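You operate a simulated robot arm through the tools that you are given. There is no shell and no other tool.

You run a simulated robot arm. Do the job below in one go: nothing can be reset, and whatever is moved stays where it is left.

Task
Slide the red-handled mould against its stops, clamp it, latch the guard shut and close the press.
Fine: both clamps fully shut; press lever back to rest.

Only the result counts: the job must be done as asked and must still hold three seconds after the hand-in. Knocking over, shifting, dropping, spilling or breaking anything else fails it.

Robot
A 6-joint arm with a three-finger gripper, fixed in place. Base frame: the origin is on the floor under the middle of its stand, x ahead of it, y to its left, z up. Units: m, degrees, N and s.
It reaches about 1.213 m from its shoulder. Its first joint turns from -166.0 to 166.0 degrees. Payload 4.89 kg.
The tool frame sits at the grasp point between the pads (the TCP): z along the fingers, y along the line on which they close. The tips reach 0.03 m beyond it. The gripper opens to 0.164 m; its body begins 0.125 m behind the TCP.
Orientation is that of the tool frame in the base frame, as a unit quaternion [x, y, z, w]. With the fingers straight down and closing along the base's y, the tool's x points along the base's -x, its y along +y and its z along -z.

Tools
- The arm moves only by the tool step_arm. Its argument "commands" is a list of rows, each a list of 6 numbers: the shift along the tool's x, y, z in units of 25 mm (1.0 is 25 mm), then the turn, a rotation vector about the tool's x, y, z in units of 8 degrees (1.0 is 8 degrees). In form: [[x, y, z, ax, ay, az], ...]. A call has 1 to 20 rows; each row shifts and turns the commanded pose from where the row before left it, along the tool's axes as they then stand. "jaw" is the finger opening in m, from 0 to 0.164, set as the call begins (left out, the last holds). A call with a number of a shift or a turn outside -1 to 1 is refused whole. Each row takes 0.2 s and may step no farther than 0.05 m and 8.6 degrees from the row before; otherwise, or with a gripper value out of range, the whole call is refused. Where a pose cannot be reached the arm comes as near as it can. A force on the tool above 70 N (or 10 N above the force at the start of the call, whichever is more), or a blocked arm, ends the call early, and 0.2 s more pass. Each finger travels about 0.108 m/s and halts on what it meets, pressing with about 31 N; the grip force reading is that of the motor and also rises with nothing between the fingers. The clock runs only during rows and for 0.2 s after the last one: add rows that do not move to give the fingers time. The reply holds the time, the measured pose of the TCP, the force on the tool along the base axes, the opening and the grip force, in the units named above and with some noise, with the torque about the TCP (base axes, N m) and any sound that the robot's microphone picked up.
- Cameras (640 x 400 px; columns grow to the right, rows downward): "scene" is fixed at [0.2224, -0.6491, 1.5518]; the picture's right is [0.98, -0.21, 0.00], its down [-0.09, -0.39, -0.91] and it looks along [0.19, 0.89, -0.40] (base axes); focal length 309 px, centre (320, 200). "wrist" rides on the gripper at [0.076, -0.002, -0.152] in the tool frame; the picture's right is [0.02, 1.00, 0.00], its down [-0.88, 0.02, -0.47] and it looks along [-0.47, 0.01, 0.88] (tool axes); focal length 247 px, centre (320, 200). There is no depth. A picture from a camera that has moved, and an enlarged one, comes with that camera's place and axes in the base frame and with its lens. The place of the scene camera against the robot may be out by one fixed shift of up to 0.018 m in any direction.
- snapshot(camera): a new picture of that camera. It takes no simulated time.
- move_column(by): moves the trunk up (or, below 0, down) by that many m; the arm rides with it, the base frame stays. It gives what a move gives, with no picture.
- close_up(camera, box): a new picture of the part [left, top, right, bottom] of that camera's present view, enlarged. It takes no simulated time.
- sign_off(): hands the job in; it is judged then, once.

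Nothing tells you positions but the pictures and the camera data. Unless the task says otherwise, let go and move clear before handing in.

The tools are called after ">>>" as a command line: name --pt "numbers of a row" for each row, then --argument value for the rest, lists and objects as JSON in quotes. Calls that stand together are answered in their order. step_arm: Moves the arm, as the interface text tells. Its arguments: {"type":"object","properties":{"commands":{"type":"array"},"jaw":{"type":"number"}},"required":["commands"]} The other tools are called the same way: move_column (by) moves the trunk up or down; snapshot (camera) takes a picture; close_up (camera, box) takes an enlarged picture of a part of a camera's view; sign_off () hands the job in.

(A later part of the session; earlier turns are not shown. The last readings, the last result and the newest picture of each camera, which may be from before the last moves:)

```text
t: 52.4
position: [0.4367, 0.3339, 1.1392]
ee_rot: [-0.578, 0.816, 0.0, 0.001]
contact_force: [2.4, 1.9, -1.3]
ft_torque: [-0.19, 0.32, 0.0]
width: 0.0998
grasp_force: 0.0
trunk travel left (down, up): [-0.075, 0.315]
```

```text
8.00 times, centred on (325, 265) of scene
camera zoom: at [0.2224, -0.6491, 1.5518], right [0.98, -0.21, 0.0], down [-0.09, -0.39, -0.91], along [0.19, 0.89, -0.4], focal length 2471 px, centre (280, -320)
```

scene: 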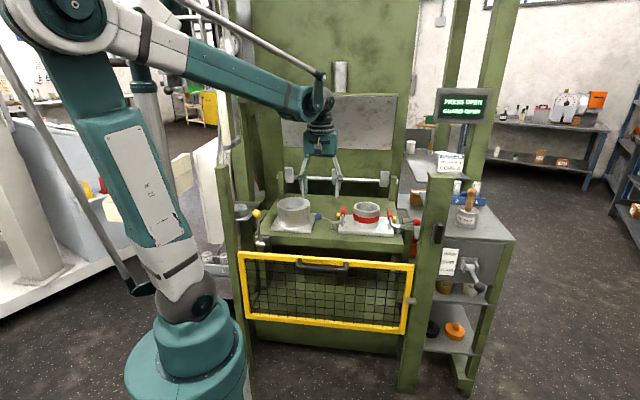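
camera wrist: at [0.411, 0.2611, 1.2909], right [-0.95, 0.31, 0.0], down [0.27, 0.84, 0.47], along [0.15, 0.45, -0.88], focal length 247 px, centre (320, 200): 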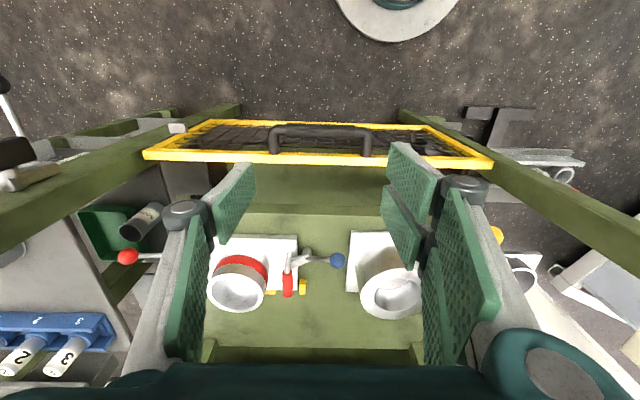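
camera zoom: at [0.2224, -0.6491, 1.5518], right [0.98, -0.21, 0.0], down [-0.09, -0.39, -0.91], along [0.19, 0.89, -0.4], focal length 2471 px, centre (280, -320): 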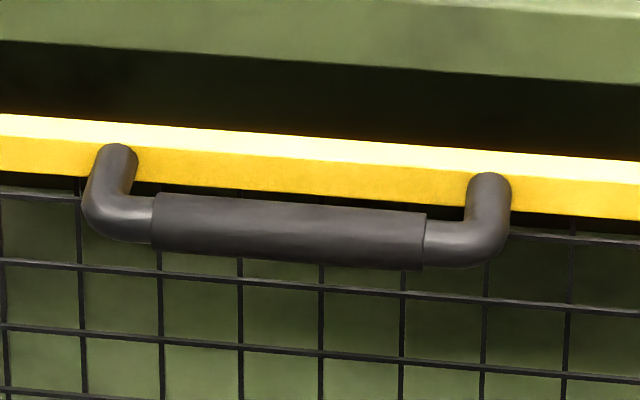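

The handle bar is about 32 mm thick with a 30 mm gap behind it. The latch pivots near z 0.98 with its tongue hanging down, and the guard's tab is at about z 0.63. I'll roll the gripper 90° and tilt it forward so one finger goes under the bar for lifting.

>>> step_arm --pt "0 0 0 0 0 0.9375" --pt "0 0 0 0 0 0.9375" --pt "0 0 0 0 0 0.9375" --pt "0 0 0 0 0 0.9375" --pt "0 0 0 0 0 0.9375" --pt "0 0 0 0 0 0.9375" --pt "0 0 0 0 0 0.9375" --pt "0 0 0 0 0 0.9375" --pt "0 0 0 0 0 0.9375" --pt "0 0 0 0 0 0.9375" --pt "0 0 0 0 0 0.9375" --pt "0 0 0 0 0 0.9375" --pt "0 0 0 -0.893 0 0" --pt "0 0 0 -0.893 0 0" --pt "0 0 0 -0.893 0 0" --pt "0 0 0 -0.893 0 0" --pt "0 0 0 -0.893 0 0" --pt "0 0 0 -0.893 0 0" --pt "0 0 0 -0.893 0 0" --jaw 0.09

>>> snapshot --camera "wrist"

>>> snapshot --camera "scene"

```text
t: 56.4
position: [0.4366, 0.3343, 1.14]
ee_rot: [0.152, 0.893, 0.417, 0.072]
contact_force: [-0.5, -0.2, 0.5]
ft_torque: [-0.01, 0.07, 0.02]
width: 0.0902
grasp_force: 0.1
trunk travel left (down, up): [-0.075, 0.315]
```

```text
taken
camera wrist: at [0.3239, 0.248, 1.2357], right [0.19, 0.61, 0.77], down [0.71, -0.62, 0.32], along [0.67, 0.49, -0.56], focal length 247 px, centre (320, 200)
```

wrist: 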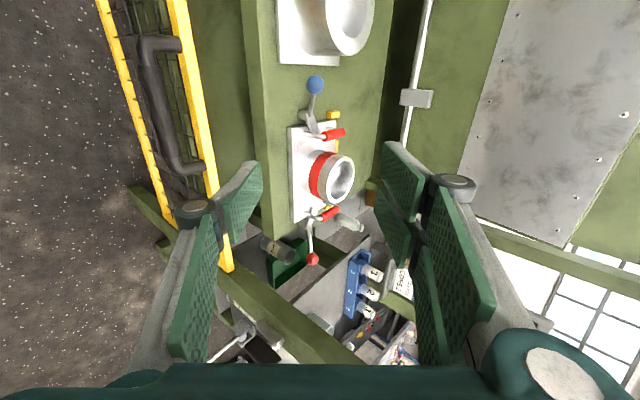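

```text
taken
```

scene: 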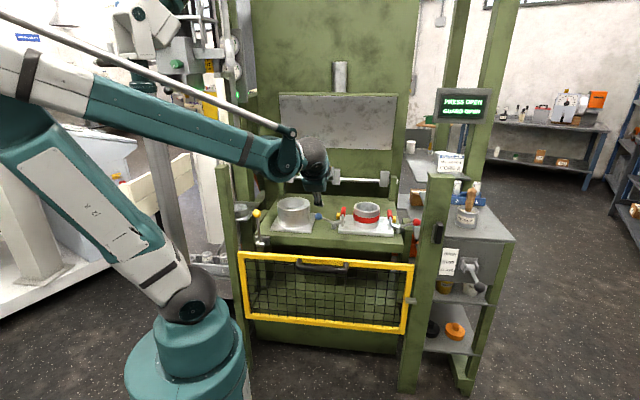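

The tilted pose is reachable. I'm descending to a point about 0.13 m short of the handle, in line with it.

>>> step_arm --pt "0.012 -0.8675 0.469 0 0 0" --pt "0.012 -0.8675 0.469 0 0 0" --pt "0.012 -0.8675 0.469 0 0 0" --pt "0.012 -0.8675 0.469 0 0 0" --pt "0.012 -0.8675 0.469 0 0 0" --pt "0.012 -0.8675 0.469 0 0 0" --pt "0.012 -0.8675 0.469 0 0 0" --pt "0.012 -0.8675 0.469 0 0 0" --pt "0.012 -0.8675 0.469 0 0 0" --pt "0.012 -0.8675 0.469 0 0 0" --pt "0.012 -0.8675 0.469 0 0 0" --pt "0.012 -0.8675 0.469 0 0 0" --pt "0 0 0 0 0 0" --jaw 0.09

>>> snapshot --camera "wrist"

>>> snapshot --camera "scene"

```text
t: 59.2
position: [0.4195, 0.2838, 0.8885]
ee_rot: [0.153, 0.894, 0.415, 0.071]
contact_force: [0.0, 0.6, 0.3]
ft_torque: [-0.04, -0.02, -0.01]
width: 0.09
grasp_force: 0.1
out of reach, approached as far as the arm can: row 11, 12
trunk travel left (down, up): [-0.075, 0.315]
```

```text
taken
camera wrist: at [0.3061, 0.1969, 0.9857], right [0.19, 0.62, 0.76], down [0.71, -0.62, 0.32], along [0.67, 0.48, -0.56], focal length 247 px, centre (320, 200)
```

wrist: 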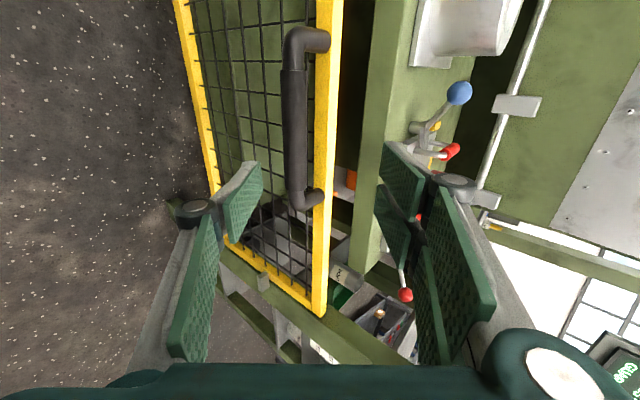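

```text
taken
```

scene: 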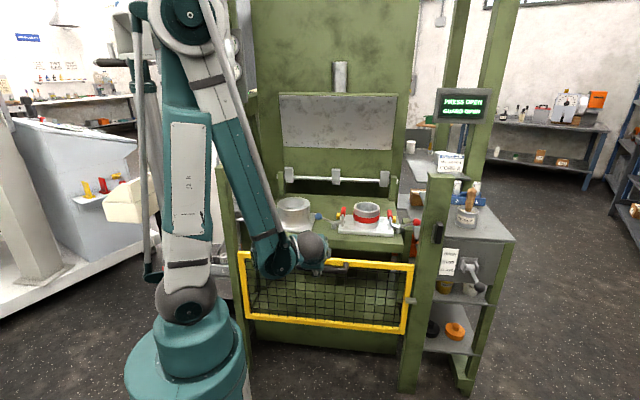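

The arm folded as far as it can at z 0.889, so I'll lower the trunk 0.05 m. That puts the gripper in line with the handle and leaves more upward travel.

>>> move_column --by -0.05

>>> snapshot --camera "wrist"

>>> snapshot --camera "scene"

```text
t: 60.1
position: [0.4198, 0.2832, 0.8388]
ee_rot: [0.153, 0.894, 0.415, 0.071]
contact_force: [0.6, -0.2, 0.2]
ft_torque: [-0.04, 0.02, 0.03]
width: 0.0903
grasp_force: 0.1
trunk travel left (down, up): [-0.025, 0.365]
```

```text
taken
camera wrist: at [0.3062, 0.1969, 0.9358], right [0.19, 0.62, 0.76], down [0.72, -0.62, 0.32], along [0.67, 0.48, -0.56], focal length 247 px, centre (320, 200)
```

wrist: 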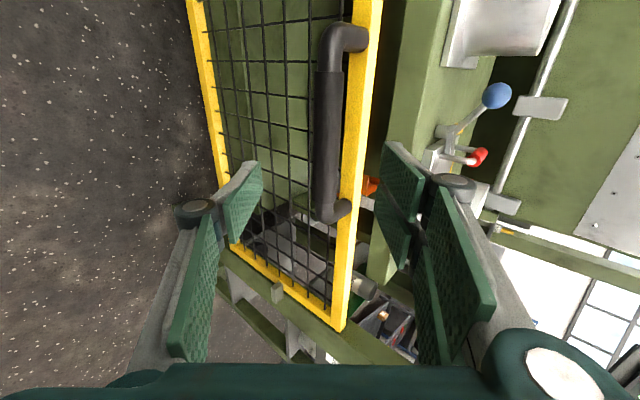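

```text
taken
```

scene: 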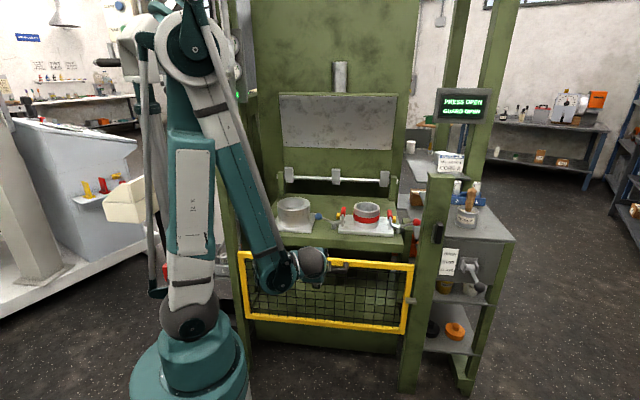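

The bar is now centred between the open fingers. I'm approaching along the finger direction, stopping slightly short to verify.

>>> step_arm --pt "0.04 0.05 0.7 0 0 0" --pt "0.04 0.05 0.7 0 0 0" --pt "0.04 0.05 0.7 0 0 0" --pt "0.04 0.05 0.7 0 0 0" --pt "0.04 0.05 0.7 0 0 0" --jaw 0.09

>>> snapshot --camera "wrist"

>>> close_up --camera "scene" --box '[240, 220, 400, 320]'

```text
t: 61.3
position: [0.4462, 0.3548, 0.8285]
ee_rot: [0.152, 0.895, 0.414, 0.07]
contact_force: [-1.7, -1.4, 0.9]
ft_torque: [0.02, 0.0, -0.03]
width: 0.0902
grasp_force: 0.0
out of reach, approached as far as the arm can: row 1, 2, 3, 4, 5
trunk travel left (down, up): [-0.025, 0.365]
```

```text
taken
camera wrist: at [0.3328, 0.2691, 0.9258], right [0.19, 0.62, 0.76], down [0.72, -0.62, 0.32], along [0.67, 0.48, -0.56], focal length 247 px, centre (320, 200)
```

wrist: 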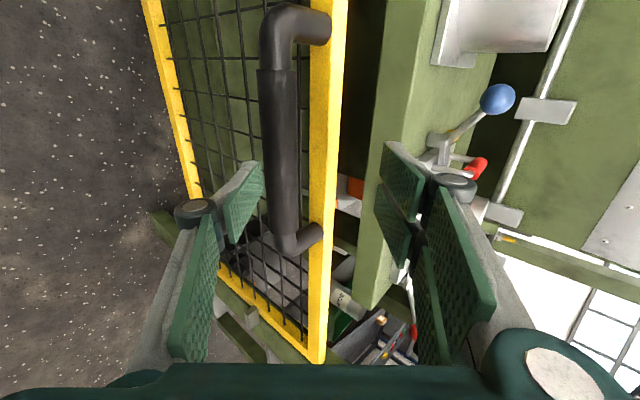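

```text
4.00 times, centred on (320, 270) of scene
camera zoom: at [0.2224, -0.6491, 1.5518], right [0.98, -0.21, 0.0], down [-0.09, -0.39, -0.91], along [0.19, 0.89, -0.4], focal length 1236 px, centre (320, -80)
```

zoom: 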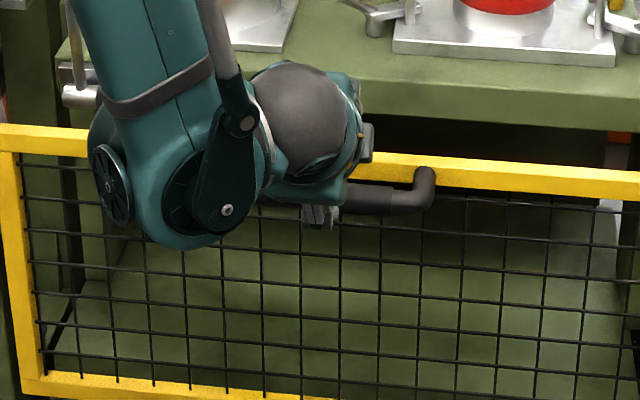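

The arm still can't fold low enough at this tilt, because the wrist ends up too near the base. I'll back off upward to regain a reachable pose, then use a steeper tilt of about 55° down, which keeps the wrist farther out.

>>> step_arm --pt "0 0.767 -0.641 0 0 0" --pt "0 0.767 -0.641 0 0 0" --pt "0 0.767 -0.641 0 0 0" --pt "0 0.767 -0.641 0 0 0" --pt "0 0.767 -0.641 0 0 0" --pt "0 0 0 0.625 0 0" --pt "0 0 0 0.625 0 0" --pt "0 0 0 0.625 0 0" --pt "0 0 0 0 0 0" --jaw 0.06

>>> snapshot --camera "wrist"

```text
t: 63.3
position: [0.4459, 0.3544, 0.9521]
ee_rot: [0.161, 0.941, 0.295, 0.05]
contact_force: [-0.5, 0.1, 0.5]
ft_torque: [0.02, 0.02, -0.01]
width: 0.0602
grasp_force: 0.0
trunk travel left (down, up): [-0.025, 0.365]
```

```text
taken
camera wrist: at [0.3434, 0.2955, 1.0772], right [0.25, 0.78, 0.57], down [0.75, -0.53, 0.4], along [0.62, 0.33, -0.72], focal length 247 px, centre (320, 200)
```

wrist: 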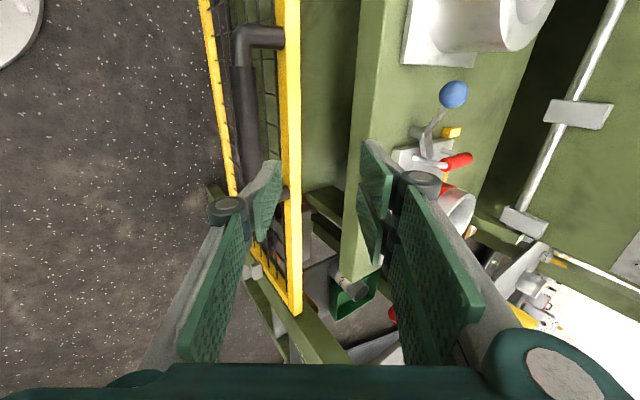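

The command follows the measured pose, so I know where I am. I'm moving down and forward to line up with the bar at this steeper angle.

>>> step_arm --pt "0.05 -0.768 0.424 0 0 0" --pt "0.05 -0.768 0.424 0 0 0" --pt "0.05 -0.768 0.424 0 0 0" --pt "0.05 -0.768 0.424 0 0 0" --pt "0.05 -0.768 0.424 0 0 0" --pt "0 0 0 0 0 0" --jaw 0.06

>>> snapshot --camera "wrist"

>>> close_up --camera "scene" --box '[240, 220, 400, 320]'

```text
t: 64.7
position: [0.4252, 0.3118, 0.854]
ee_rot: [0.161, 0.941, 0.294, 0.05]
contact_force: [-0.7, 0.2, 0.8]
ft_torque: [0.01, -0.03, -0.03]
width: 0.0603
grasp_force: 0.1
trunk travel left (down, up): [-0.025, 0.365]
```

```text
taken
camera wrist: at [0.3222, 0.2532, 0.9792], right [0.25, 0.78, 0.57], down [0.75, -0.53, 0.4], along [0.62, 0.33, -0.72], focal length 247 px, centre (320, 200)
```

wrist: 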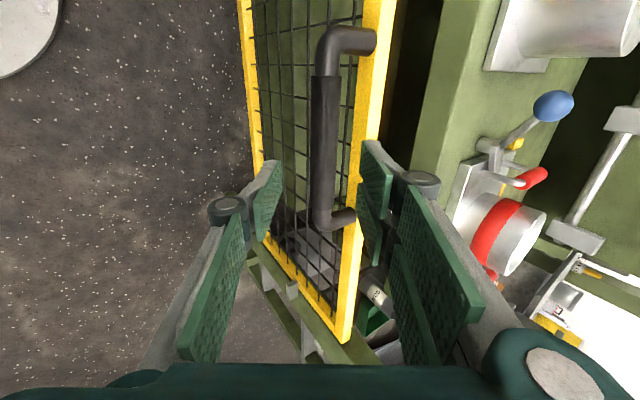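

```text
4.00 times, centred on (320, 270) of scene
camera zoom: at [0.2224, -0.6491, 1.5518], right [0.98, -0.21, 0.0], down [-0.09, -0.39, -0.91], along [0.19, 0.89, -0.4], focal length 1236 px, centre (320, -80)
```

zoom: 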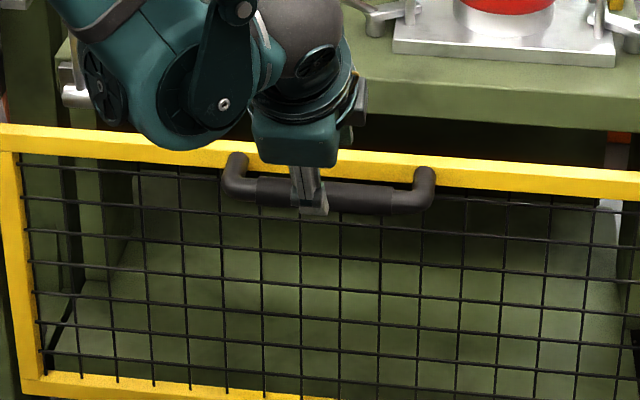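

The alignment is good and the bar is centred within 3 mm. I'm sliding the fingers over the bar.

>>> step_arm --pt "0 -0.07 0.6 0 0 0" --pt "0 -0.07 0.6 0 0 0" --pt "0 0 0.6 0 0 0" --pt "0 0 0.6 0 0 0" --pt "0 0 0.6 0 0 0" --pt "0 0 0.6 0 0 0" --pt "0 0 0 0 0 0" --jaw 0.056

>>> snapshot --camera "wrist"

>>> close_up --camera "scene" --box '[280, 230, 360, 290]'

```text
t: 66.3
position: [0.4415, 0.3583, 0.7785]
ee_rot: [0.16, 0.94, 0.296, 0.051]
contact_force: [0.0, -0.2, -0.2]
ft_torque: [0.02, -0.03, -0.03]
width: 0.0558
grasp_force: 0.0
trunk travel left (down, up): [-0.025, 0.365]
```

```text
taken
camera wrist: at [0.3379, 0.2989, 0.9031], right [0.25, 0.78, 0.57], down [0.75, -0.53, 0.4], along [0.62, 0.33, -0.72], focal length 247 px, centre (320, 200)
```

wrist: 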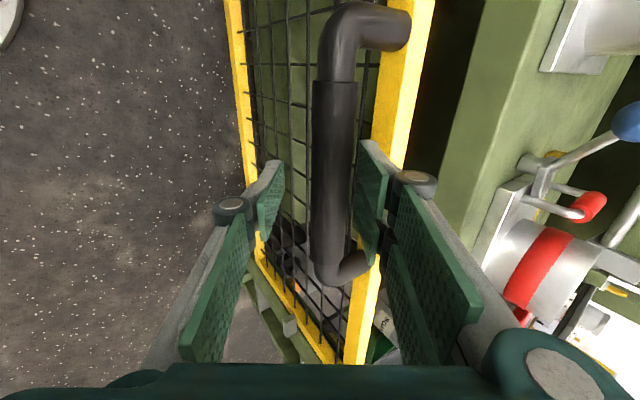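

```text
6.67 times, centred on (320, 260) of scene
camera zoom: at [0.2224, -0.6491, 1.5518], right [0.98, -0.21, 0.0], down [-0.09, -0.39, -0.91], along [0.19, 0.89, -0.4], focal length 2059 px, centre (320, -200)
```

zoom: 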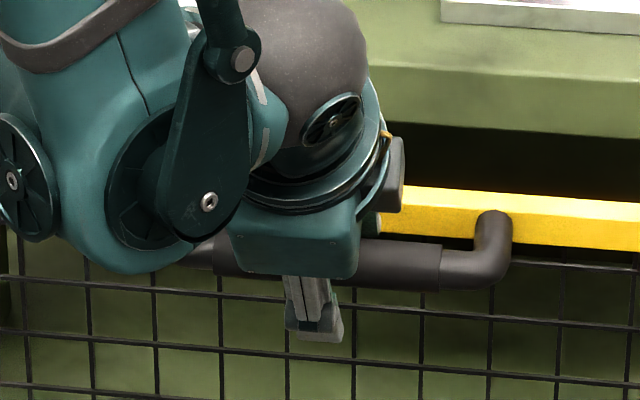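

The bar is between the fingers with no contact. Closing on it.

>>> step_arm --pt "0 0 0 0 0 0" --pt "0 0 0 0 0 0" --pt "0 0 0 0 0 0" --jaw 0.015

>>> snapshot --camera "wrist"

```text
t: 67.1
position: [0.4413, 0.3597, 0.7797]
ee_rot: [0.16, 0.941, 0.295, 0.05]
contact_force: [11.0, 43.4, 44.4]
ft_torque: [1.78, 0.5, -0.32]
width: 0.0429
grasp_force: 30.9
trunk travel left (down, up): [-0.025, 0.365]
```

```text
taken
camera wrist: at [0.3382, 0.2997, 0.9035], right [0.25, 0.78, 0.57], down [0.75, -0.53, 0.4], along [0.62, 0.33, -0.72], focal length 247 px, centre (320, 200)
```

wrist: 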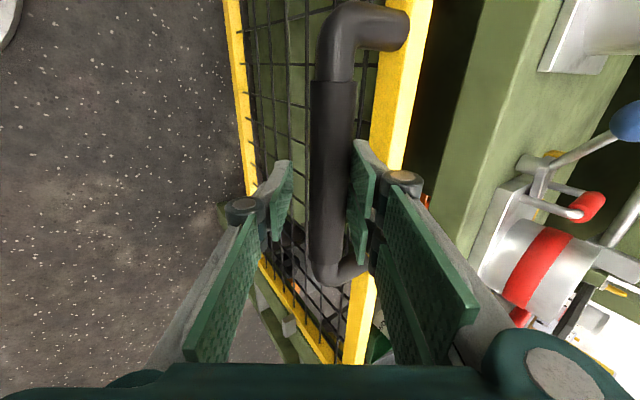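

The upper fingers touch first, so the bar sits off-centre. I'll shift the gripper a few mm toward them to balance the grip.

>>> step_arm --pt "0 0.1 0 0 0 0" --pt "0 0.1 0 0 0 0" --pt "0 0 0 0 0 0" --jaw 0.015

>>> snapshot --camera "wrist"

```text
t: 67.9
position: [0.4422, 0.3615, 0.781]
ee_rot: [0.16, 0.941, 0.294, 0.051]
contact_force: [7.1, 43.7, 26.0]
ft_torque: [1.0, 0.11, -0.57]
width: 0.0356
grasp_force: 26.0
trunk travel left (down, up): [-0.025, 0.365]
```

```text
taken
camera wrist: at [0.3394, 0.3028, 0.9058], right [0.25, 0.78, 0.57], down [0.75, -0.53, 0.4], along [0.62, 0.33, -0.72], focal length 247 px, centre (320, 200)
```

wrist: 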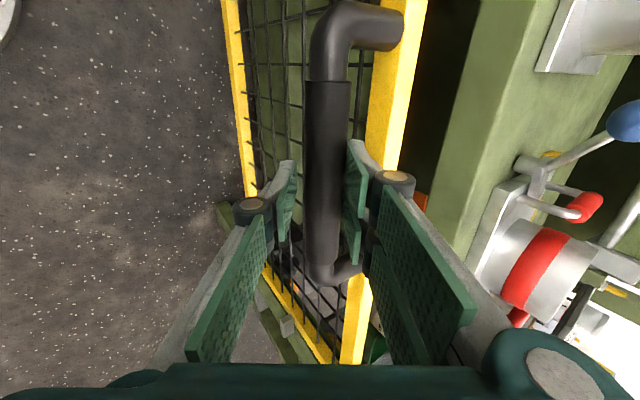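

The force is falling and the jaw is closing evenly. I'll continue the same shift until it's balanced.

>>> step_arm --pt "0 0.12 0 0 0 0" --pt "0 0.12 0 0 0 0" --pt "0 0 0 0 0 0"

>>> snapshot --camera "wrist"

```text
t: 68.7
position: [0.4425, 0.3659, 0.7841]
ee_rot: [0.161, 0.941, 0.294, 0.049]
contact_force: [-1.6, 1.7, -9.9]
ft_torque: [-0.34, 0.41, -1.0]
width: 0.0291
grasp_force: 44.6
trunk travel left (down, up): [-0.025, 0.365]
```

```text
taken
camera wrist: at [0.3404, 0.3058, 0.9082], right [0.25, 0.78, 0.57], down [0.75, -0.53, 0.4], along [0.62, 0.32, -0.72], focal length 247 px, centre (320, 200)
```

wrist: 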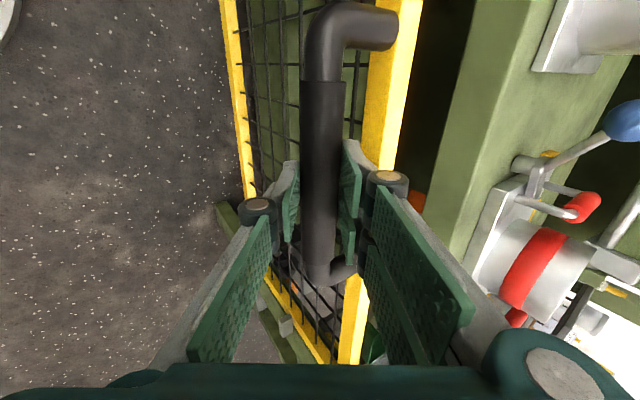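

The bar is gripped on both sides with balanced forces. I'll raise the trunk a little to test the guard's weight.

>>> move_column --by 0.03

>>> snapshot --camera "scene"

>>> snapshot --camera "wrist"

```text
t: 69.5
position: [0.4445, 0.3629, 0.8158]
ee_rot: [0.161, 0.94, 0.295, 0.05]
contact_force: [-7.0, -22.8, 5.8]
ft_torque: [-0.13, 0.59, -0.82]
width: 0.0291
grasp_force: 45.2
trunk travel left (down, up): [-0.055, 0.335]
```

```text
taken
```

scene: 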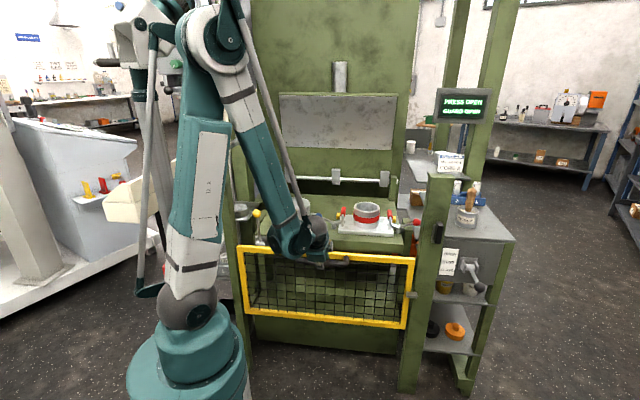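

```text
taken
camera wrist: at [0.3403, 0.3055, 0.9393], right [0.25, 0.78, 0.57], down [0.75, -0.53, 0.4], along [0.62, 0.33, -0.72], focal length 247 px, centre (320, 200)
```

wrist: 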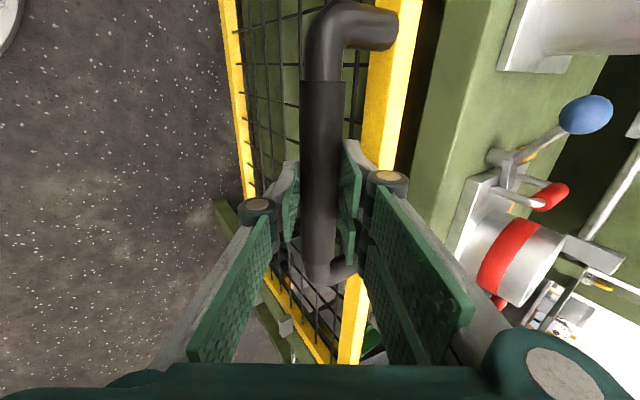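

The guard lifts easily, with only a few newtons vertically. I'll continue raising in stages.

>>> move_column --by 0.12

>>> snapshot --camera "scene"

```text
t: 71.0
position: [0.4449, 0.3652, 0.9354]
ee_rot: [0.161, 0.94, 0.296, 0.05]
contact_force: [-12.2, -32.8, 6.5]
ft_torque: [-0.22, 0.75, -0.67]
width: 0.0291
grasp_force: 45.1
trunk travel left (down, up): [-0.175, 0.215]
```

```text
taken
```

scene: 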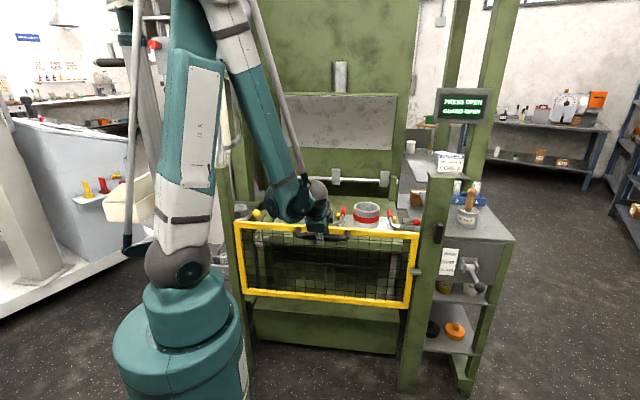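

It rises smoothly, but I'm pressing about 35 N into the rails. I'll relieve that a little before continuing.

>>> step_arm --pt "0 -0.08 -0.056 0 0 0" --pt "0 0 0 0 0 0"

>>> move_column --by 0.12

>>> snapshot --camera "scene"

>>> close_up --camera "scene" --box '[395, 200, 475, 290]'

```text
t: 71.6
position: [0.4435, 0.3638, 0.9353]
ee_rot: [0.16, 0.94, 0.296, 0.051]
contact_force: [-5.5, 0.8, 7.4]
ft_torque: [0.59, 0.67, -0.55]
width: 0.0292
grasp_force: 45.4
trunk travel left (down, up): [-0.175, 0.215]
```

```text
t: 73.1
position: [0.4443, 0.3646, 1.0557]
ee_rot: [0.161, 0.94, 0.296, 0.05]
contact_force: [-0.6, 15.5, 6.4]
ft_torque: [0.8, 0.45, -0.72]
width: 0.0292
grasp_force: 44.5
trunk travel left (down, up): [-0.295, 0.095]
```

```text
taken
```

scene: 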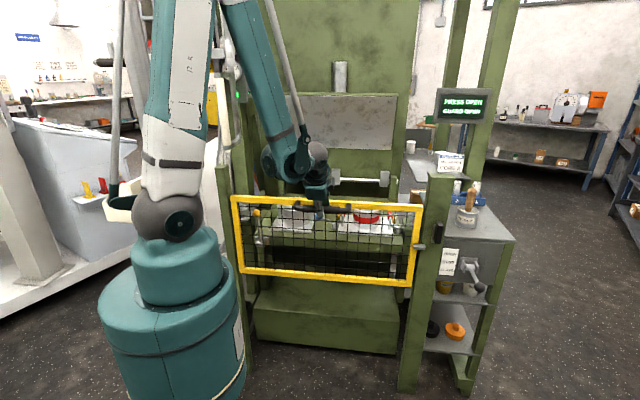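

```text
4.44 times, centred on (435, 245) of scene
camera zoom: at [0.2224, -0.6491, 1.5518], right [0.98, -0.21, 0.0], down [-0.09, -0.39, -0.91], along [0.19, 0.89, -0.4], focal length 1373 px, centre (-191, 0)
```

zoom: 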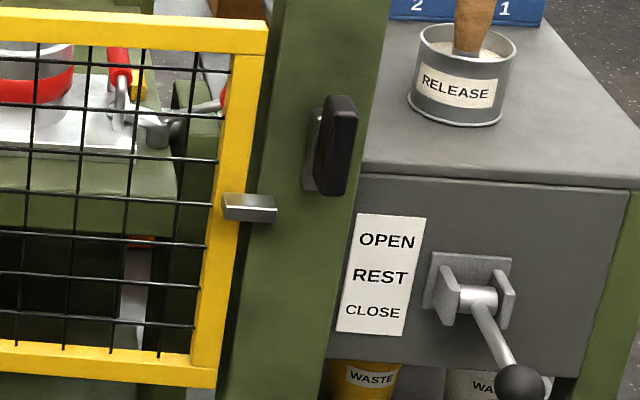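

The tab is just below the latch now, so I'll raise further.

>>> move_column --by 0.06

>>> close_up --camera "scene" --box '[395, 180, 475, 270]'

>>> close_up --camera "scene" --box '[425, 80, 505, 130]'

```text
t: 74.1
position: [0.444, 0.3638, 1.1151]
ee_rot: [0.161, 0.94, 0.295, 0.051]
contact_force: [1.5, 16.8, 6.0]
ft_torque: [0.78, 0.39, -0.8]
width: 0.029
grasp_force: 45.2
trunk travel left (down, up): [-0.355, 0.035]
```

```text
4.44 times, centred on (435, 225) of scene
camera zoom: at [0.2224, -0.6491, 1.5518], right [0.98, -0.21, 0.0], down [-0.09, -0.39, -0.91], along [0.19, 0.89, -0.4], focal length 1373 px, centre (-191, 89)
```

zoom: 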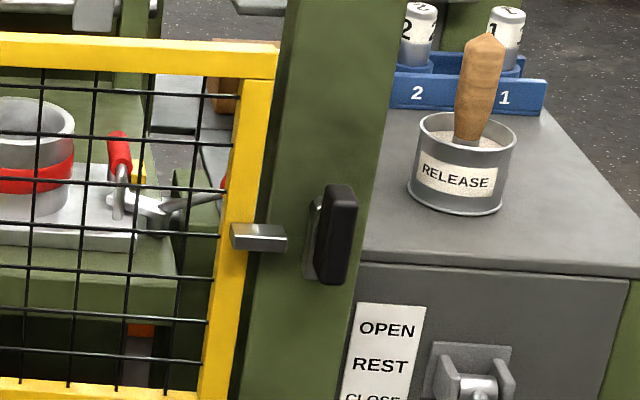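

```text
8.00 times, centred on (465, 105) of scene
camera zoom: at [0.2224, -0.6491, 1.5518], right [0.98, -0.21, 0.0], down [-0.09, -0.39, -0.91], along [0.19, 0.89, -0.4], focal length 2471 px, centre (-840, 960)
```

zoom: 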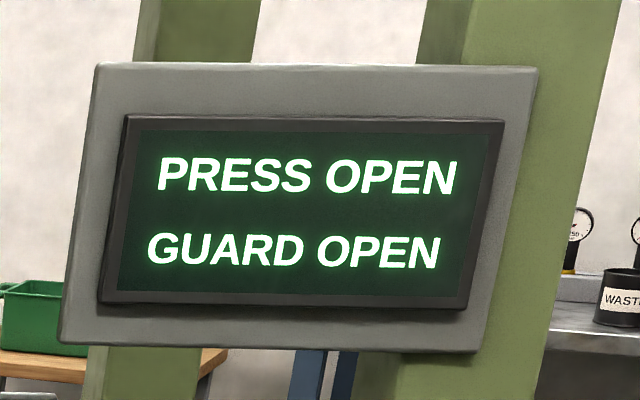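

The tab is level with the latch pivot and needs to go above it. Continuing upward.

>>> move_column --by 0.03

>>> close_up --camera "scene" --box '[395, 180, 475, 270]'

```text
t: 74.8
position: [0.4431, 0.3647, 1.1447]
ee_rot: [0.161, 0.941, 0.295, 0.051]
contact_force: [2.1, 15.4, 5.4]
ft_torque: [0.73, 0.39, -0.82]
width: 0.0291
grasp_force: 44.8
trunk travel left (down, up): [-0.385, 0.005]
```

```text
4.44 times, centred on (435, 225) of scene
camera zoom: at [0.2224, -0.6491, 1.5518], right [0.98, -0.21, 0.0], down [-0.09, -0.39, -0.91], along [0.19, 0.89, -0.4], focal length 1373 px, centre (-191, 89)
```

zoom: 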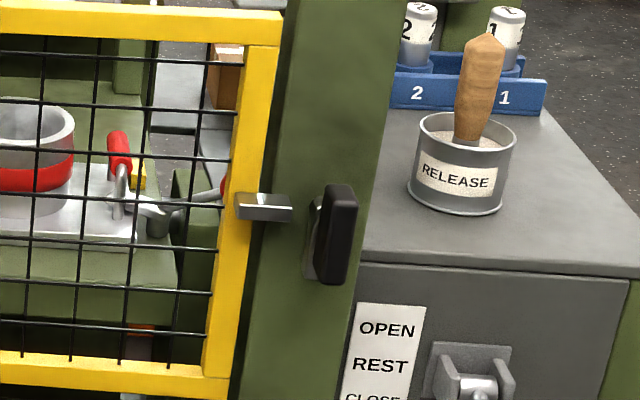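

The trunk is nearly at its top. I'll lift the rest with the arm, gently, watching for the guard's end stop.

>>> step_arm --pt "0 0.2286 -0.3291 0 0 0" --pt "0 0.2286 -0.3291 0 0 0" --pt "0 0.2286 -0.3291 0 0 0"

>>> close_up --camera "scene" --box '[395, 180, 475, 270]'

>>> snapshot --camera "scene"

```text
t: 75.6
position: [0.4423, 0.3599, 1.1707]
ee_rot: [0.161, 0.942, 0.292, 0.051]
contact_force: [5.6, -2.3, -34.3]
ft_torque: [-0.57, 0.05, -1.77]
width: 0.0298
grasp_force: 45.4
trunk travel left (down, up): [-0.385, 0.005]
stopped in row 3: the force on the tool passed its limit at 104 N (the readings are from after the stop); the commanded pose is now the measured one
```

```text
4.44 times, centred on (435, 225) of scene
camera zoom: at [0.2224, -0.6491, 1.5518], right [0.98, -0.21, 0.0], down [-0.09, -0.39, -0.91], along [0.19, 0.89, -0.4], focal length 1373 px, centre (-191, 89)
```

zoom: 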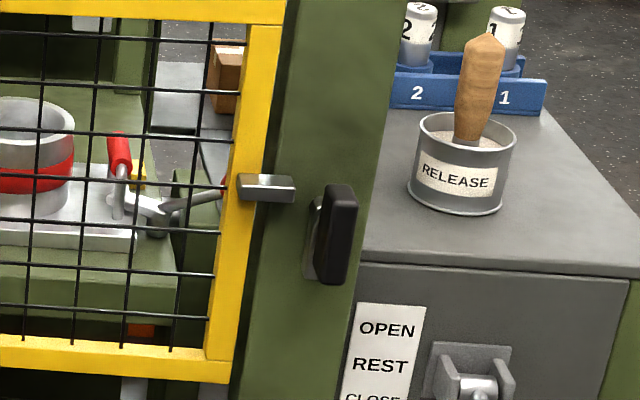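

```text
taken
```

scene: 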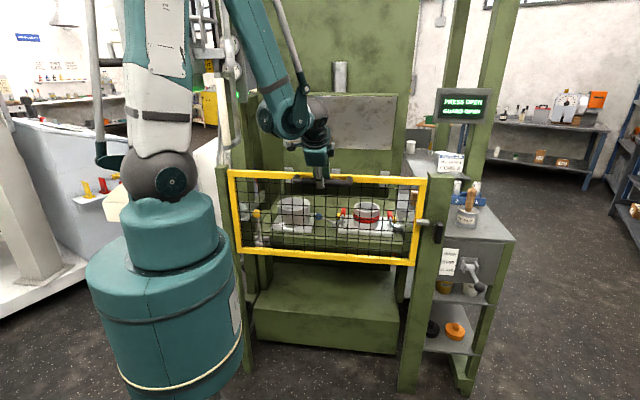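

The guard has reached its upper stop, with the tab above the latch pivot. I'll ease the grip slightly and see whether the guard stays up by itself.

>>> step_arm --pt "0 -0.05 0.07 0 0 0" --pt "0 0 0 0 0 0" --pt "0 0 0 0 0 0" --jaw 0.036

>>> snapshot --camera "wrist"

>>> close_up --camera "scene" --box '[395, 180, 475, 270]'

```text
t: 76.4
position: [0.4422, 0.3603, 1.1688]
ee_rot: [0.161, 0.941, 0.293, 0.05]
contact_force: [-0.4, 0.1, -0.3]
ft_torque: [0.02, 0.05, -0.01]
width: 0.0361
grasp_force: 0.0
trunk travel left (down, up): [-0.385, 0.005]
```

```text
taken
camera wrist: at [0.3386, 0.3021, 1.2936], right [0.25, 0.78, 0.57], down [0.75, -0.53, 0.4], along [0.61, 0.32, -0.72], focal length 247 px, centre (320, 200)
```

wrist: 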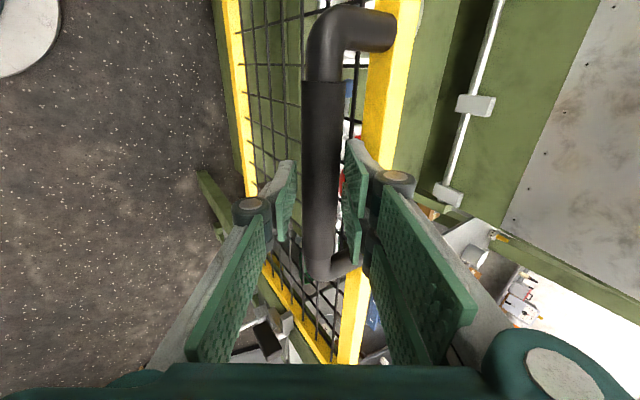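

```text
4.44 times, centred on (435, 225) of scene
camera zoom: at [0.2224, -0.6491, 1.5518], right [0.98, -0.21, 0.0], down [-0.09, -0.39, -0.91], along [0.19, 0.89, -0.4], focal length 1373 px, centre (-191, 89)
```

zoom: 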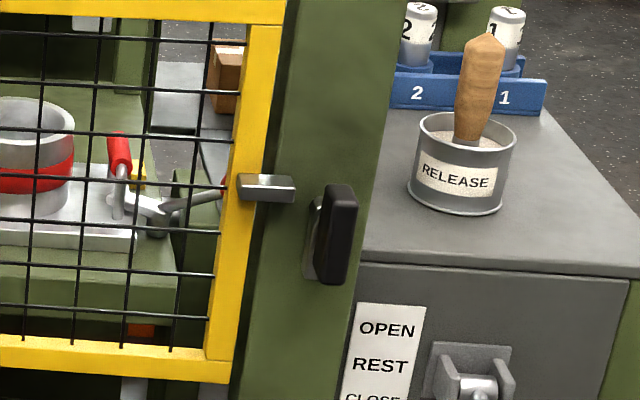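

The guard stays up on its own with zero grip force. I'll open and back straight out along the finger axis.

>>> step_arm --pt "0 0 0 0 0 0" --pt "0 0 -0.5 0 0 0" --pt "0 0 -0.8 0 0 0" --pt "0 0 -0.8 0 0 0" --pt "0 0 -0.8 0 0 0" --pt "0 0 -0.8 0 0 0" --pt "0 0 -0.8 0 0 0" --jaw 0.05

>>> snapshot --camera "wrist"

>>> snapshot --camera "scene"

```text
t: 78.0
position: [0.4216, 0.2991, 1.2622]
ee_rot: [0.161, 0.942, 0.292, 0.049]
contact_force: [0.7, -0.2, 0.1]
ft_torque: [-0.01, 0.07, 0.01]
width: 0.05
grasp_force: 0.0
trunk travel left (down, up): [-0.385, 0.005]
```

```text
taken
camera wrist: at [0.3175, 0.2413, 1.3864], right [0.25, 0.79, 0.57], down [0.75, -0.53, 0.4], along [0.61, 0.32, -0.72], focal length 247 px, centre (320, 200)
```

wrist: 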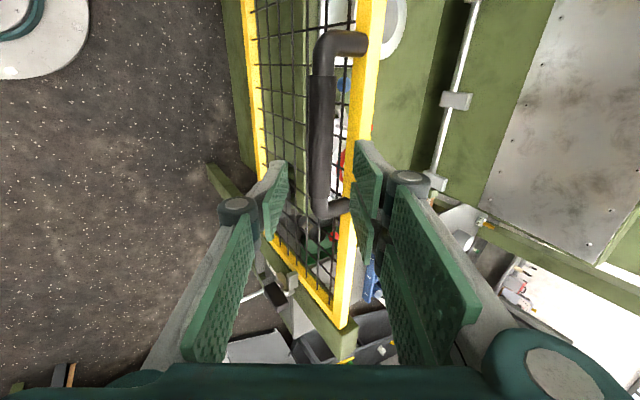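

```text
taken
```

scene: 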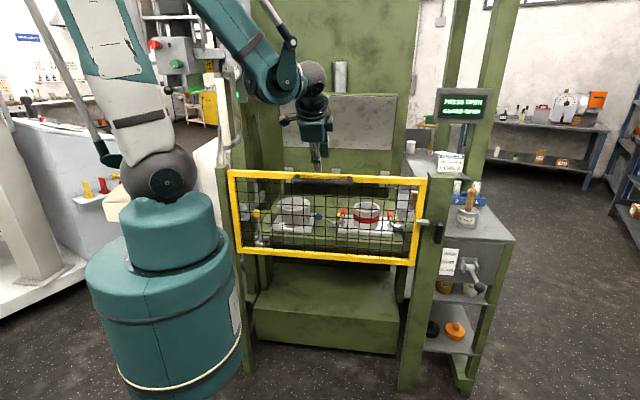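

The guard stays up. Next I'll move in front of the latch on the right post: out away from the guard first, then to the right at this height.

>>> step_arm --pt "0 -0.4 -0.28 0 0 0" --pt "0 -0.6 -0.42 0 0 0" --pt "-0.5 -0.6 -0.42 0 0 0" --pt "-0.94 -0.6 -0.42 0 0 0" --pt "-0.94 -0.6 -0.42 0 0 0" --pt "-0.94 -0.6 -0.42 0 0 0" --pt "-0.94 -0.4 -0.28 0 0 0" --pt "-0.94 0 0 0 0 0" --pt "-0.94 0 0 0 0 0" --pt "-0.94 0 0 0 0 0" --pt "-0.94 0 0 0 0 0" --pt "-0.94 0 0 0 0 0" --pt "-0.94 0 0 0 0 0" --pt "-0.94 0 0 0 0 0" --pt "-0.94 0 0 0 0 0" --pt "-0.94 0 0 0 0 0" --pt "-0.94 0 0 0 0 0" --pt "-0.94 0 0 0 0 0" --pt "-0.94 0 0 0 0 0" --jaw 0.07

>>> snapshot --camera "wrist"

>>> snapshot --camera "scene"

```text
t: 82.0
position: [0.7485, 0.0646, 1.2642]
ee_rot: [0.161, 0.941, 0.292, 0.05]
contact_force: [-0.3, 0.5, 0.5]
ft_torque: [-0.04, -0.05, -0.01]
width: 0.0702
grasp_force: 0.1
trunk travel left (down, up): [-0.385, 0.005]
```

```text
taken
camera wrist: at [0.645, 0.0054, 1.388], right [0.25, 0.78, 0.57], down [0.75, -0.53, 0.4], along [0.61, 0.32, -0.72], focal length 247 px, centre (320, 200)
```

wrist: 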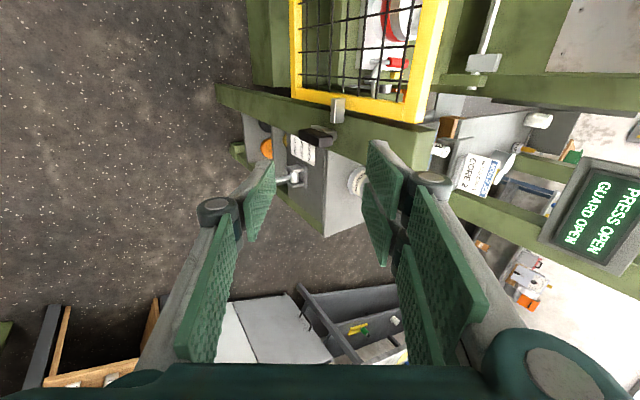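

```text
taken
```

scene: 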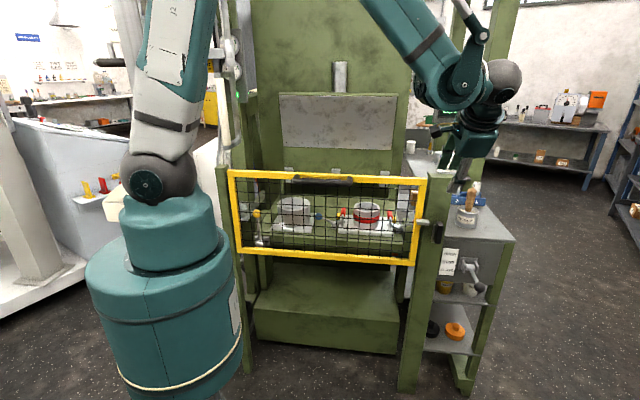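

I can see the latch, tab and press lever from here. Zooming in.

>>> close_up --camera "wrist" --box '[260, 80, 380, 200]'

>>> close_up --camera "scene" --box '[410, 205, 460, 255]'

```text
3.33 times, centred on (320, 140) of wrist
camera zoom: at [0.645, 0.0054, 1.388], right [0.25, 0.78, 0.57], down [0.75, -0.53, 0.4], along [0.61, 0.32, -0.72], focal length 823 px, centre (320, 400)
```

zoom: 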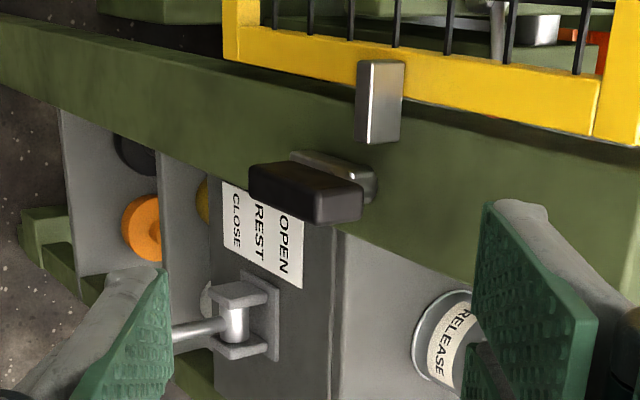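

```text
8.00 times, centred on (435, 230) of scene
camera zoom: at [0.2224, -0.6491, 1.5518], right [0.98, -0.21, 0.0], down [-0.09, -0.39, -0.91], along [0.19, 0.89, -0.4], focal length 2471 px, centre (-600, -40)
```

zoom: 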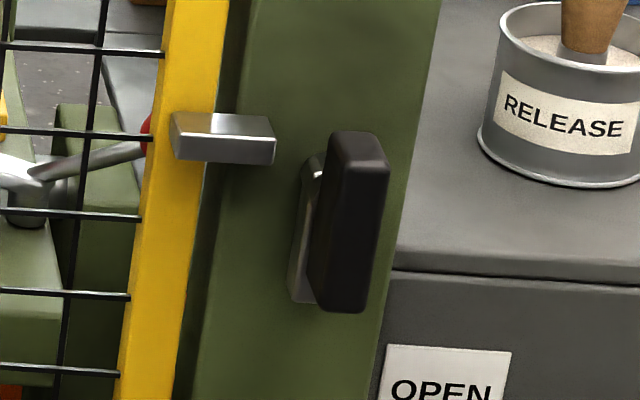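

The latch paddle centres at about (0.729, 0.492, 0.98) in the press frame, with its tongue hanging down behind it. I'll tilt the gripper level so it points at the press, then roll it so the fingers can take the paddle from either side.

>>> step_arm --pt "0 0 0 -0.99 0 0" --pt "0 0 0 -0.99 0 0" --pt "0 0 0 -0.99 0 0" --pt "0 0 0 -0.99 0 0" --pt "0 0 0 -0.99 0 0" --pt "0 0 0 -0.99 0 0" --pt "0 0 0 -0.985 0 0" --pt "0 0 0 0 0 -0.9375" --pt "0 0 0 0 0 -0.9375" --pt "0 0 0 0 0 -0.9375" --pt "0 0 0 0 0 -0.9375" --pt "0 0 0 0 0 -0.9375" --pt "0 0 0 0 0 -0.9375" --pt "0 0 0 0 0 -0.9375" --pt "0 0 0 0 0 -0.9375" --pt "0 0 0 0 0 -0.9375" --pt "0 0 0 0 0 -0.9375" --pt "0 0 0 0 0 -0.9375" --pt "0 0 0 0 0 -0.9375" --jaw 0.07

>>> snapshot --camera "wrist"

>>> snapshot --camera "scene"

```text
t: 86.0
position: [0.7482, 0.0604, 1.2631]
ee_rot: [-0.41, 0.577, 0.408, 0.577]
contact_force: [0.1, 0.0, 0.1]
ft_torque: [0.0, -0.02, -0.01]
width: 0.0703
grasp_force: 0.1
trunk travel left (down, up): [-0.385, 0.005]
```

```text
taken
camera wrist: at [0.6982, -0.0828, 1.1865], right [-0.94, 0.33, -0.02], down [-0.18, -0.44, 0.88], along [0.28, 0.84, 0.47], focal length 247 px, centre (320, 200)
```

wrist: 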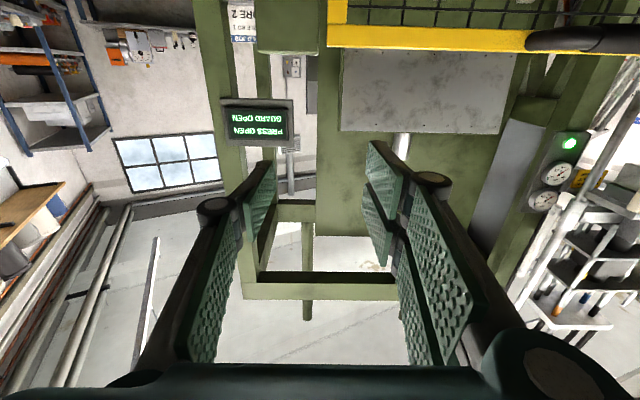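

```text
taken
```

scene: 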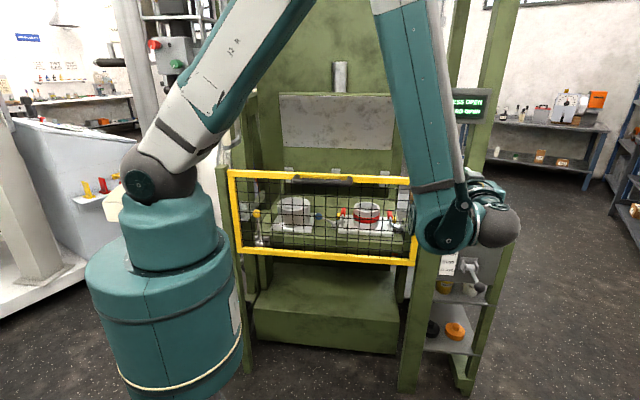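

The gripper now points level at the press. I'm lowering the trunk so the fingers come to latch height, staying well in front.

>>> move_column --by -0.283

>>> snapshot --camera "wrist"

>>> snapshot --camera "scene"

```text
t: 88.9
position: [0.7492, 0.0619, 0.9802]
ee_rot: [-0.409, 0.577, 0.408, 0.577]
contact_force: [0.1, 0.1, -0.4]
ft_torque: [-0.01, 0.01, 0.03]
width: 0.07
grasp_force: 0.1
trunk travel left (down, up): [-0.102, 0.288]
```

```text
taken
camera wrist: at [0.698, -0.0828, 0.9036], right [-0.94, 0.33, -0.02], down [-0.17, -0.44, 0.88], along [0.28, 0.84, 0.47], focal length 247 px, centre (320, 200)
```

wrist: 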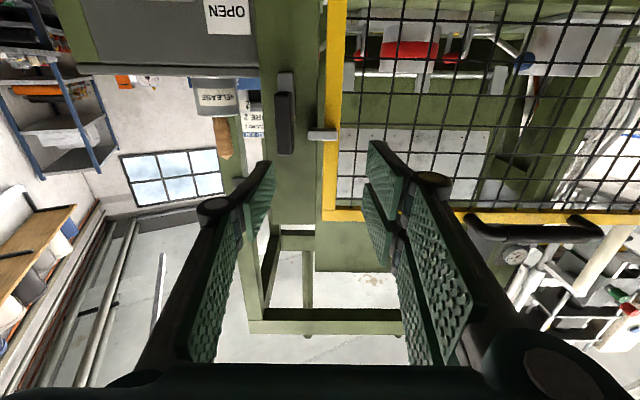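

```text
taken
```

scene: 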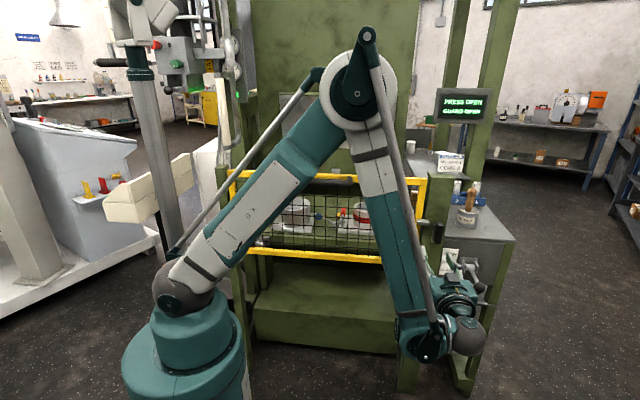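

The latch paddle, its tongue and the tab are in view, upside-down in this camera. Zooming for accurate placement.

>>> close_up --camera "wrist" --box '[250, 60, 350, 170]'

```text
3.64 times, centred on (300, 115) of wrist
camera zoom: at [0.698, -0.0828, 0.9036], right [-0.94, 0.33, -0.02], down [-0.17, -0.44, 0.88], along [0.28, 0.84, 0.47], focal length 898 px, centre (393, 509)
```

zoom: 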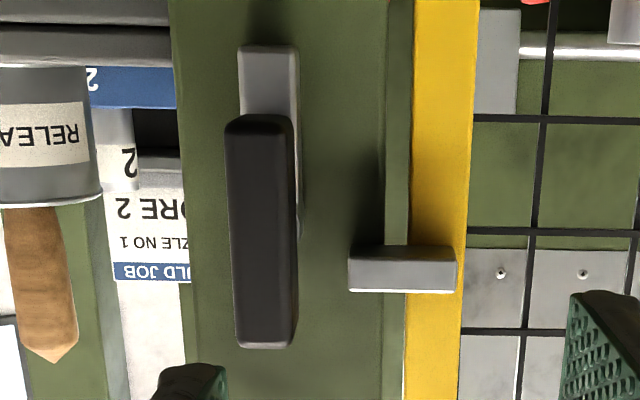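

I have the paddle centre at about (0.7315, z 0.972), and the tongue would swing just under the tab, whose underside is at z≈0.9865. I'm aligning and advancing toward the paddle, stopping short to verify.

>>> step_arm --pt "0.16 -0.895 0 0 0 0" --pt "0.16 -0.895 0 0 0 0" --pt "0 0 0.8 0 0 0" --pt "0 0 0.8 0 0 0" --pt "0 0 0.8 0 0 0" --pt "0 0 0.8 0 0 0" --pt "0 0 0.8 0 0 0" --pt "0 0 0 0 0 0" --jaw 0.05

>>> snapshot --camera "wrist"

>>> close_up --camera "wrist" --box '[260, 80, 380, 220]'

```text
t: 90.7
position: [0.8252, 0.1433, 0.9701]
ee_rot: [-0.411, 0.577, 0.409, 0.576]
contact_force: [0.4, 0.1, 0.6]
ft_torque: [-0.06, 0.01, 0.01]
width: 0.0501
grasp_force: 0.0
trunk travel left (down, up): [-0.102, 0.288]
```

```text
taken
camera wrist: at [0.774, -0.002, 0.8944], right [-0.94, 0.33, -0.02], down [-0.17, -0.44, 0.88], along [0.28, 0.84, 0.47], focal length 247 px, centre (320, 200)
```

wrist: 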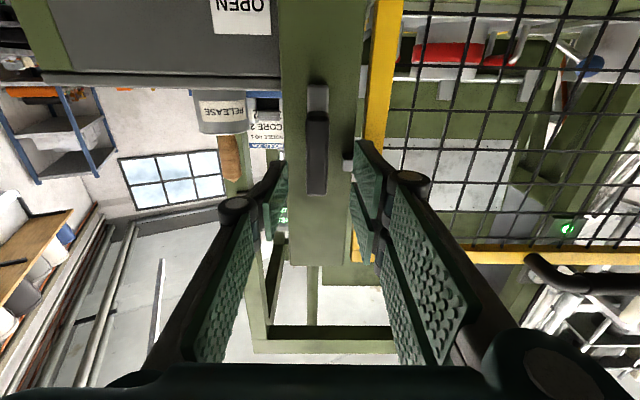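

```text
2.86 times, centred on (320, 150) of wrist
camera zoom: at [0.774, -0.002, 0.8944], right [-0.94, 0.33, -0.02], down [-0.17, -0.44, 0.88], along [0.28, 0.84, 0.47], focal length 706 px, centre (320, 343)
```

zoom: 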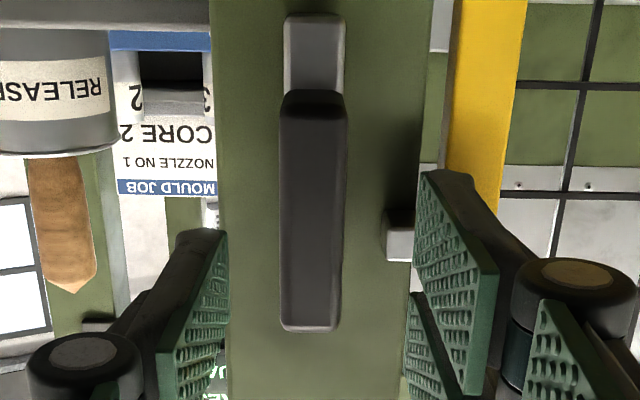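

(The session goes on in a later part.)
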